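You operate a simulated robot arm through the tools that you are given. There is no shell and no other tool. Be economical: measure what you need, move in short steps, check, and stop when the job is done.

Carry out the task below with a simulated robot arm. There is one attempt and no reset: what you move stays moved.

TASK
Turn the tension knob to 40.
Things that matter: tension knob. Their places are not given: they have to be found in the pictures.

It is judged by the outcome, as a careful person would: the job done as asked, and still so three seconds after it is handed in. It fails if anything else is knocked over, pushed out of place, dropped, spilled or broken.

THE ROBOT
A 6-joint arm with a two-finger parallel gripper, fixed in place. Base frame: the origin is at the foot of the arm, x ahead of it, y to its left, z up. Lengths are in mm, angles in rad, forces in N, time in s.
Its first joint turns from -1.152 to 1.152 rad. Payload 1.57 kg.
Tool frame: the origin (TCP) lies between the finger pads and is the grasp point; the fingertips stand 30 mm ahead of it; z points along the fingers, y is the line along which they close. The gripper opens to 80 mm. The fingers are 17 mm wide and 12 mm thick; the gripper's body (40 by 82 mm) begins 80 mm behind the TCP.
Orientation is that of the tool frame in the base frame, as a unit quaternion [x, y, z, w]. With the fingers straight down and closing along the base's y, the tool's x points along the base's -x, its y along +y and its z along -z.

THE INTERFACE
- The arm moves only by the tool servo_tool. Its argument "rows" is text: rows parted by semicolons, each of 7 numbers parted by spaces: the shift along the base's x, y, z in units of 300 mm (1.0 is 300 mm), then the turn, a rotation vector about the base's x, y, z in units of 45 degrees (1.0 is 45 degrees), then the finger opening in mm, from 0 to 80. In form: dx dy dz wx wy wz grip; .... A call has 1 to 12 rows; each row is the pose to reach, as a shift and turn from the pose commanded when the call began. A call with a number of a shift or a turn outside -1 to 1 is refused whole. A row lasts 0.2 s, in which the tool goes at most 50 mm and 0.15 rad; a call with a longer step from one row to the next is refused whole, and so is a gripper value outside its range. A pose out of reach is approached as far as the arm can. The call stops where the force on the tool passes 40 N (or 10 N more than at its start, if that is more) or the arm is blocked; 0.2 s more then pass. The fingers move at their own pace (about 153 mm/s each) and stop on an object; they squeeze with about 40 N. The grip force told is the motor's: it shows also when the fingers shut on nothing. Time passes only in rows, and 0.2 s behind the last, so rows that repeat a pose let the fingers close. It gives the time, the measured TCP pose, the force on the tool (base axes), the opening and the grip force at its end, in the units of the frame above (readings bear some noise).
- Cameras (640 x 400 px; columns grow to the right, rows downward): "scene" is fixed at [37.2, -322.8, 417.8]; the picture's right is [0.90, -0.43, 0.00], its down [-0.27, -0.57, -0.78] and it looks along [0.34, 0.70, -0.63] (base axes); focal length 221 px, centre (320, 200). "wrist" rides on the gripper at [-32, 0, -78] in the tool frame; the picture's right is [0.00, -1.00, 0.00], its down [0.97, 0.00, -0.24] and it looks along [0.24, 0.00, 0.97] (tool axes); focal length 218 px, centre (320, 200).
- capture(camera): a new picture of that camera. No time passes.
- measure_at(camera, pixels): for up to 12 pixels [column, row] of the newest picture of that camera ("zoom" is the newest enlarged one), the place [x, y, z] in the base frame of the surface seen there, good to about 3 mm. No time passes.
- inspect(camera, box): a new picture of the part [left, top, right, bottom] of that camera's present view, enlarged. No time passes.
- finish_job(): hands the job in; it is judged then, once.

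Work in short steps. Measure before you move; look again where a grasp or a placing could have gone wrong, and mend it. You have 60 turns and 20 pictures in all, the two below and enlarged ones among them. Open the gripper and draw the arm clear of the work before you hand the job in, unless the task says otherwise; then end with one line.

The tools are called after "Emit:" as name(argument=value, ...) on one line, values as JSON. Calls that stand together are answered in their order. servo_tool: Moves the arm, as the interface text tells. Its arguments: {"type":"object","properties":{"rows":{"type":"string"}},"required":["rows"]} The other tools are called the same way: capture (camera) takes a picture; measure_at (camera, pixels) gives the place of the surface under pixels of a picture; inspect (camera, box) takes an enlarged picture of a part of a camera's view; finish_job () hands the job in.

At the start:

```text
time: 0.0
eef_pos: [146.8, -175.8, 279.7]
ee_rot: [0.0, 1.0, 0.0, -0.001]
force: [-0.6, 0.1, -0.1]
opening: 80.1
grasp_force: 0.0
```

scene: 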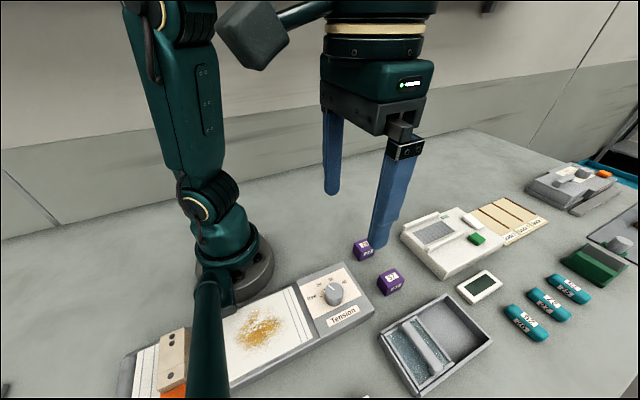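
wrist: 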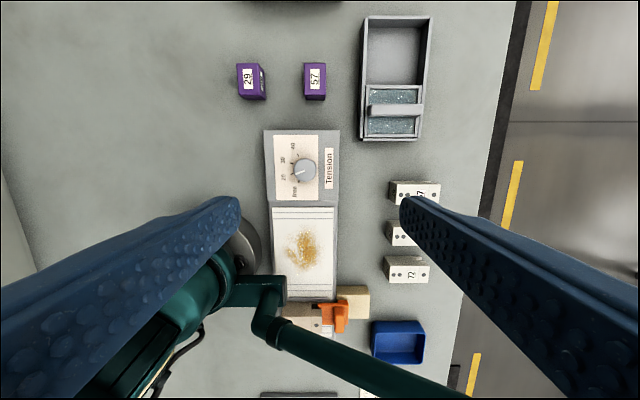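

The knob is at about (333,293) in the scene and (304,170) in the wrist view. I'll enlarge both views to read the dial.

Emit:
inspect(camera="wrist", box=[260, 125, 345, 210])

Emit:
inspect(camera="scene", box=[290, 255, 380, 335])

Emit:
measure_at(camera="wrist", pixels=[[304, 170], [300, 170], [308, 170], [285, 140], [330, 140], [330, 200], [298, 188]])

```text
4.71 times, centred on (302, 168) of wrist
```

zoom: 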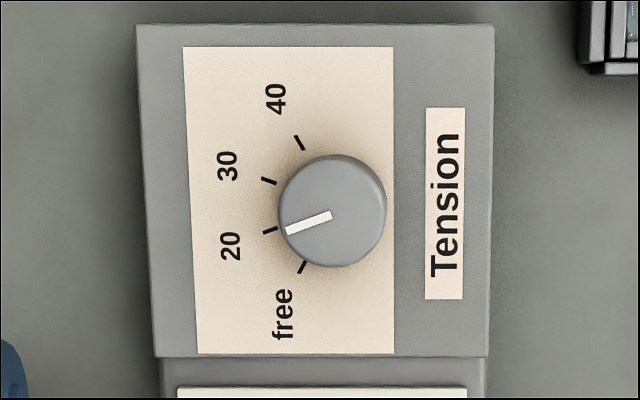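

```text
5.00 times, centred on (335, 295) of scene
```

zoom: 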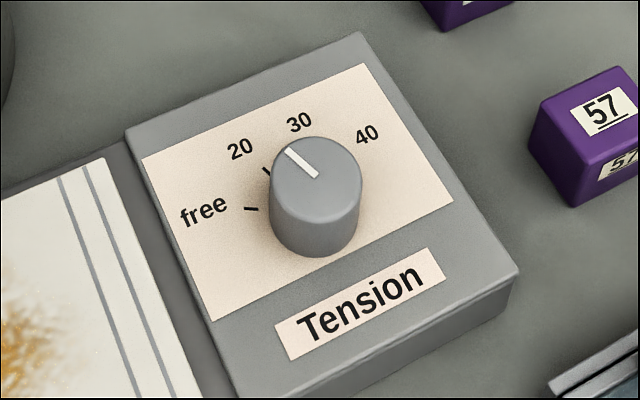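

```text
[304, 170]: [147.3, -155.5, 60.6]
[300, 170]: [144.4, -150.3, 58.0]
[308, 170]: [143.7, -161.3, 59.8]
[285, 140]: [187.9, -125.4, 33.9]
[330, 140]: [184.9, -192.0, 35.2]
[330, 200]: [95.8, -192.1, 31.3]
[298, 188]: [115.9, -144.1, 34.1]
```

The pointer is near 20, and 40 is the tick further round clockwise. I'll measure the knob and ticks in the scene zoom (the newest one).

Emit:
measure_at(camera="zoom", pixels=[[288, 152], [315, 177], [317, 140], [316, 215], [275, 180], [359, 180], [251, 209], [266, 170], [240, 150], [368, 134], [300, 375], [500, 50]])

Emit:
measure_at(camera="wrist", pixels=[[299.7, 155.8], [292.6, 164.0], [292.8, 174.4], [300.0, 182.2], [297, 174], [304, 171], [304, 160], [304, 180]])

```text
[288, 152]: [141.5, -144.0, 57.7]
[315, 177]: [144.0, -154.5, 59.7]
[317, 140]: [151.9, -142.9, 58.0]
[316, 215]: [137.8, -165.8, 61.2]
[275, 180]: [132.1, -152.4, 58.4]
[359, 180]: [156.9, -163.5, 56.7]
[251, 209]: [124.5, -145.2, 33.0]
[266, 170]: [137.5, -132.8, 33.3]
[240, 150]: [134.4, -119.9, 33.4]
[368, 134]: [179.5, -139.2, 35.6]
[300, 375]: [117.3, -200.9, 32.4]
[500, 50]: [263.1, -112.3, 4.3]
```

```text
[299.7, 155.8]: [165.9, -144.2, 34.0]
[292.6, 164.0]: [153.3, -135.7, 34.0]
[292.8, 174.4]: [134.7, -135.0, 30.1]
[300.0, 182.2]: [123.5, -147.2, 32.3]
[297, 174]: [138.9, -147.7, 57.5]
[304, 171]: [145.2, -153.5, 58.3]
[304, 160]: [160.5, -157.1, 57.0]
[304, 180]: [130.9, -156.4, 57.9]
```

The dial centre is about (145,-156), the panel is at z≈34 and the knob top at z≈58. The ticks sit at -60/-20/+20/+60° and the pointer is at 20, so it needs 80° clockwise from above. I'll pre-turn by +40° while moving above the knob.

Emit:
servo_tool(rows="-0.001 0.013 -0.1 0 0 0.178 60; -0.002 0.026 -0.2 0 0 0.356 60; -0.004 0.04 -0.3 0 0 0.533 60; -0.005 0.053 -0.4 0 0 0.711 60; -0.006 0.066 -0.5 0 0 0.889 60; -0.006 0.066 -0.5 0 0 0.889 60")

Emit:
capture(camera="wrist")

Emit:
capture(camera="scene")

```text
time: 1.4
eef_pos: [143.0, -156.0, 128.6]
ee_rot: [-0.343, 0.939, 0.0, 0.0]
force: [0.0, -0.3, 0.1]
opening: 59.9
grasp_force: 0.0
```

```text
15 pictures are left
```

wrist: 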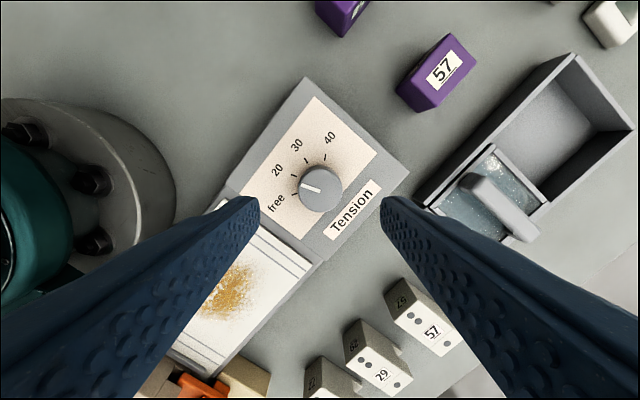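

```text
14 pictures are left
```

scene: 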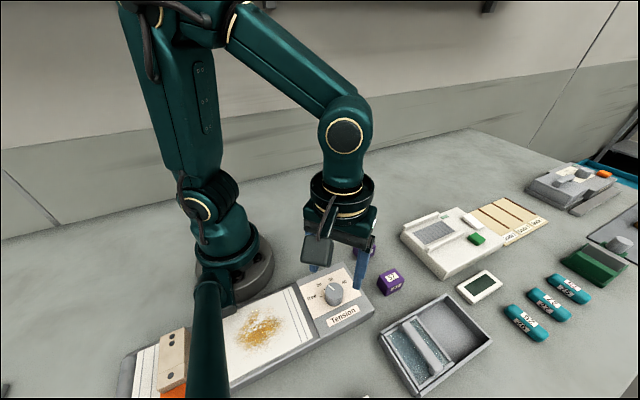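

Emit:
measure_at(camera="wrist", pixels=[[319, 188], [302, 188], [337, 188], [319, 171], [319, 206], [320, 225], [480, 195]])

Emit:
inspect(camera="wrist", box=[256, 110, 384, 230])

```text
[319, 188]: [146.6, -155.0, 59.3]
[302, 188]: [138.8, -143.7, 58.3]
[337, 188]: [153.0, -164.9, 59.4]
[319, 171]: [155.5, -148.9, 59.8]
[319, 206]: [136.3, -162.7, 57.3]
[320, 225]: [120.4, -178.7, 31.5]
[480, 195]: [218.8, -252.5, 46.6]
```

```text
3.33 times, centred on (320, 170) of wrist
```

zoom: 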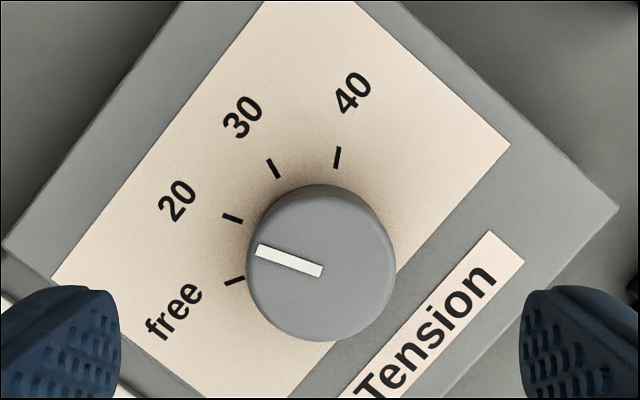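

The knob is centred at about (146,-155) and the pointer sits slightly before 20. I'll descend to TCP z≈68, which puts the tips at about 38, then close.

Emit:
servo_tool(rows="0.005 0.003 -0.07 0 0 0 50; 0.005 0.003 -0.14 0 0 0 50; 0.005 0.003 -0.18 0 0 0 50; 0.005 0.003 -0.2 0 0 0 50; 0.005 0.003 -0.2 0 0 0 50")

Emit:
capture(camera="wrist")

```text
time: 2.6
eef_pos: [144.6, -156.9, 69.9]
ee_rot: [-0.342, 0.94, -0.001, 0.0]
force: [-0.4, 0.3, 0.4]
opening: 50.0
grasp_force: 0.0
```

```text
12 pictures are left
```

wrist: 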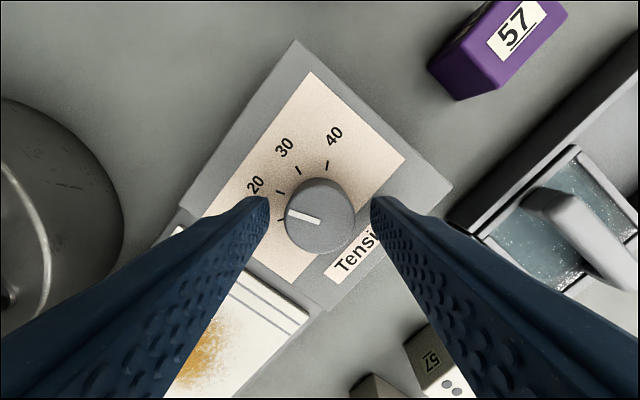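

Centred well. Closing.

Emit:
servo_tool(rows="0 0 0 0 0 0 40; 0 0 0 0 0 0 32; 0 0 0 0 0 0 26; 0 0 0 0 0 0 24; 0 0 0 0 0 0 24")

```text
time: 3.8
eef_pos: [145.4, -155.3, 68.6]
ee_rot: [-0.342, 0.94, -0.001, 0.0]
force: [-1.7, 0.4, -0.2]
opening: 31.2
grasp_force: 39.9
```

Gripped at 31 mm. Turning clockwise 40° first, in small rows.

Emit:
servo_tool(rows="0 0 0 0 0 -0.11 24; 0 0 0 0 0 -0.22 24; 0 0 0 0 0 -0.33 24; 0 0 0 0 0 -0.44 24; 0 0 0 0 0 -0.55 24; 0 0 0 0 0 -0.66 24; 0 0 0 0 0 -0.77 24; 0 0 0 0 0 -0.889 24")

Emit:
capture(camera="wrist")

```text
time: 5.6
eef_pos: [144.9, -155.6, 69.9]
ee_rot: [0.001, 1.0, 0.0, -0.002]
force: [-11.0, -14.0, -13.3]
opening: 31.0
grasp_force: 40.1
```

```text
11 pictures are left
```

wrist: 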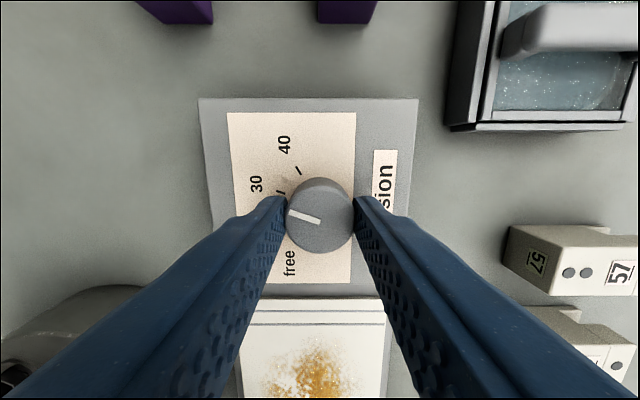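

The knob turns with the gripper and is now near 30. Another 40°.

Emit:
servo_tool(rows="0 0 0 0 0 -0.11 24; 0 0 0 0 0 -0.22 24; 0 0 0 0 0 -0.33 24; 0 0 0 0 0 -0.44 24; 0 0 0 0 0 -0.55 24; 0 0 0 0 0 -0.66 24; 0 0 0 0 0 -0.77 24; 0 0 0 0 0 -0.889 24; 0 0 0 0 0 -0.889 24")

Emit:
inspect(camera="wrist", box=[240, 130, 400, 260])

```text
time: 6.3
eef_pos: [144.9, -156.9, 69.2]
ee_rot: [0.089, 0.996, 0.0, -0.001]
force: [0.4, -0.9, -1.5]
opening: 31.1
grasp_force: 40.6
stopped in row 3: the force on the tool passed its limit (the readings are from after the stop); the commanded pose is now the measured one
```

```text
3.08 times, centred on (320, 195) of wrist
```

zoom: 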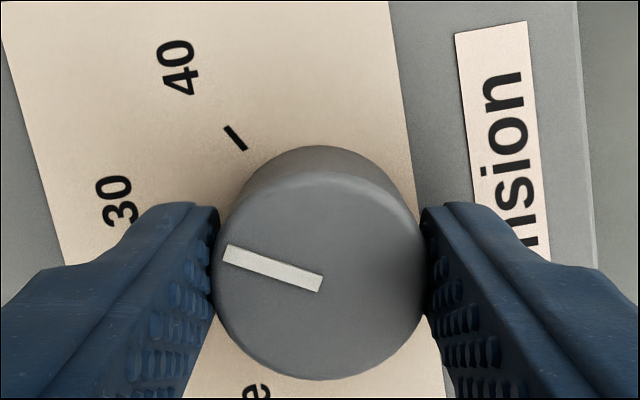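

Lateral force built up from a small misalignment and has now relaxed. The grip hasn't slipped, so I'll go on with about 30° remaining, in shorter calls.

Emit:
servo_tool(rows="0 0 0 0 0 -0.08 24; 0 0 0 0 0 -0.16 24; 0 0 0 0 0 -0.24 24; 0 0 0 0 0 -0.32 24")

```text
time: 7.3
eef_pos: [144.7, -156.0, 70.2]
ee_rot: [0.213, 0.977, 0.0, -0.002]
force: [-7.1, 0.7, 11.7]
opening: 31.0
grasp_force: 40.3
```

Emit:
servo_tool(rows="0 0 0 0 0 -0.08 24; 0 0 0 0 0 -0.16 24; 0 0 0 0 0 -0.24 24; 0 0 0 0 0 -0.32 24; 0 0 0 0 0 -0.342 24")

Emit:
inspect(camera="wrist", box=[240, 130, 400, 260])

```text
time: 8.5
eef_pos: [145.1, -155.4, 69.7]
ee_rot: [0.342, 0.94, -0.001, 0.0]
force: [-0.7, -10.3, 2.0]
opening: 31.5
grasp_force: 40.2
```

```text
3.08 times, centred on (320, 195) of wrist
```

zoom: 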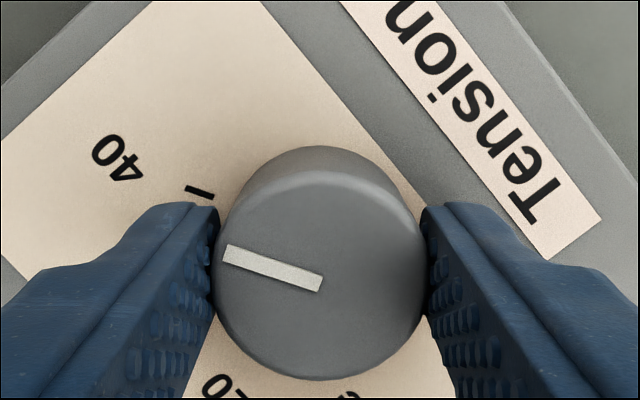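

The pointer and the 40 tick now look parallel. I'll release, rise and check.

Emit:
servo_tool(rows="0 0 0 0 0 0 40; 0 0 0 0 0 0 50; 0 0 0 0 0 0 50; 0 0 0.1 0 0 0 50; 0 0 0.2 0 0 0 50; 0 0 0.3 0 0 0 50; 0 0 0.4 0 0 0 50; 0 0 0.4 0 0 0 50")

Emit:
inspect(camera="wrist", box=[256, 110, 384, 230])

Emit:
inspect(camera="scene", box=[290, 255, 380, 335])

```text
time: 10.3
eef_pos: [145.5, -157.7, 189.3]
ee_rot: [0.341, 0.94, -0.001, -0.001]
force: [0.6, 0.1, -0.1]
opening: 50.0
grasp_force: 0.1
```

```text
3.33 times, centred on (320, 170) of wrist
```

zoom: 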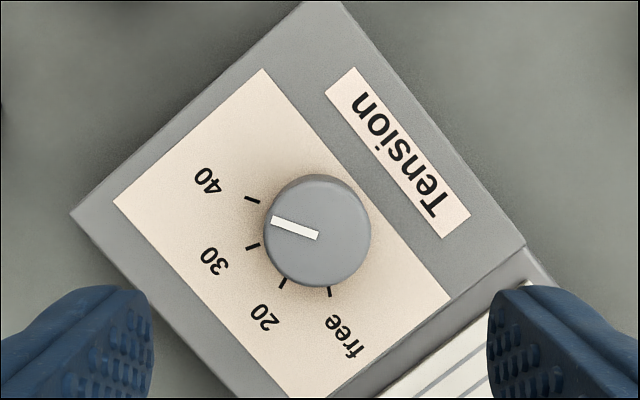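

```text
5.00 times, centred on (335, 295) of scene
```

zoom: 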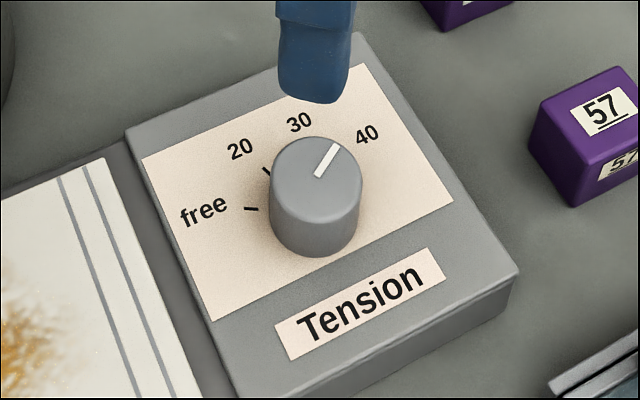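

The pointer looks aligned with 40. One tighter look to confirm the angle.

Emit:
inspect(camera="wrist", box=[300, 160, 336, 200])

```text
10.00 times, centred on (318, 180) of wrist
```

zoom: 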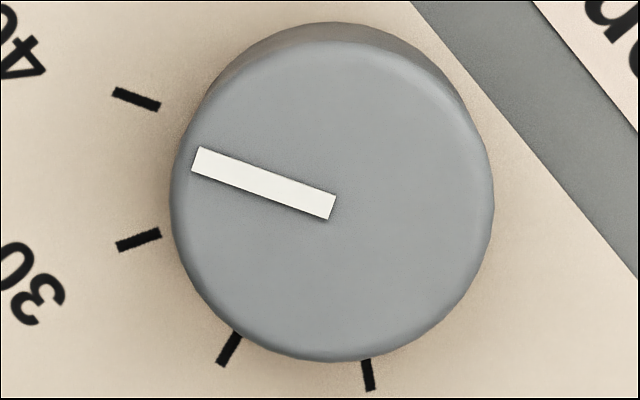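

The pointer is at 19.4° and the 40 tick at about 18–20° in the same view, so they agree. I'll draw the arm clear.

Emit:
servo_tool(rows="0 0 0.1 0 0 0 70; 0 0 0.2 0 0 0 80; 0 0 0.3 0 0 0 80; 0 0 0.3 0 0 0 80")

Emit:
capture(camera="scene")

```text
time: 11.3
eef_pos: [144.6, -156.7, 281.8]
ee_rot: [0.342, 0.94, 0.0, -0.001]
force: [-0.6, -0.2, -0.6]
opening: 80.0
grasp_force: 0.0
```

```text
5 pictures are left
```

scene: 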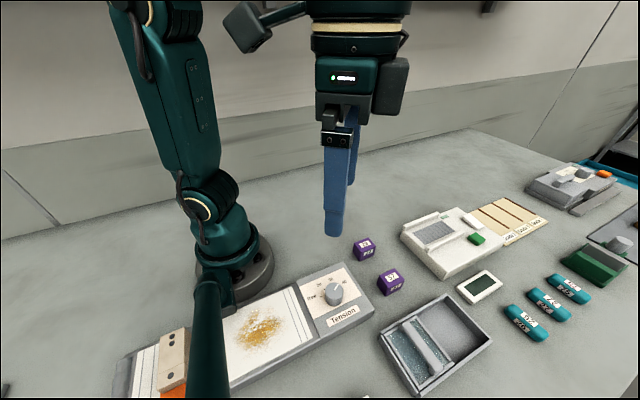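

Everything else is in place, and the arm is clear with the gripper open.

Emit:
finish_job()

```text
The job is handed in.
```

The tension knob now points at 40, to within about 2° of the tick by the last close-up, with the gripper open, the arm drawn clear and nothing else visibly moved.
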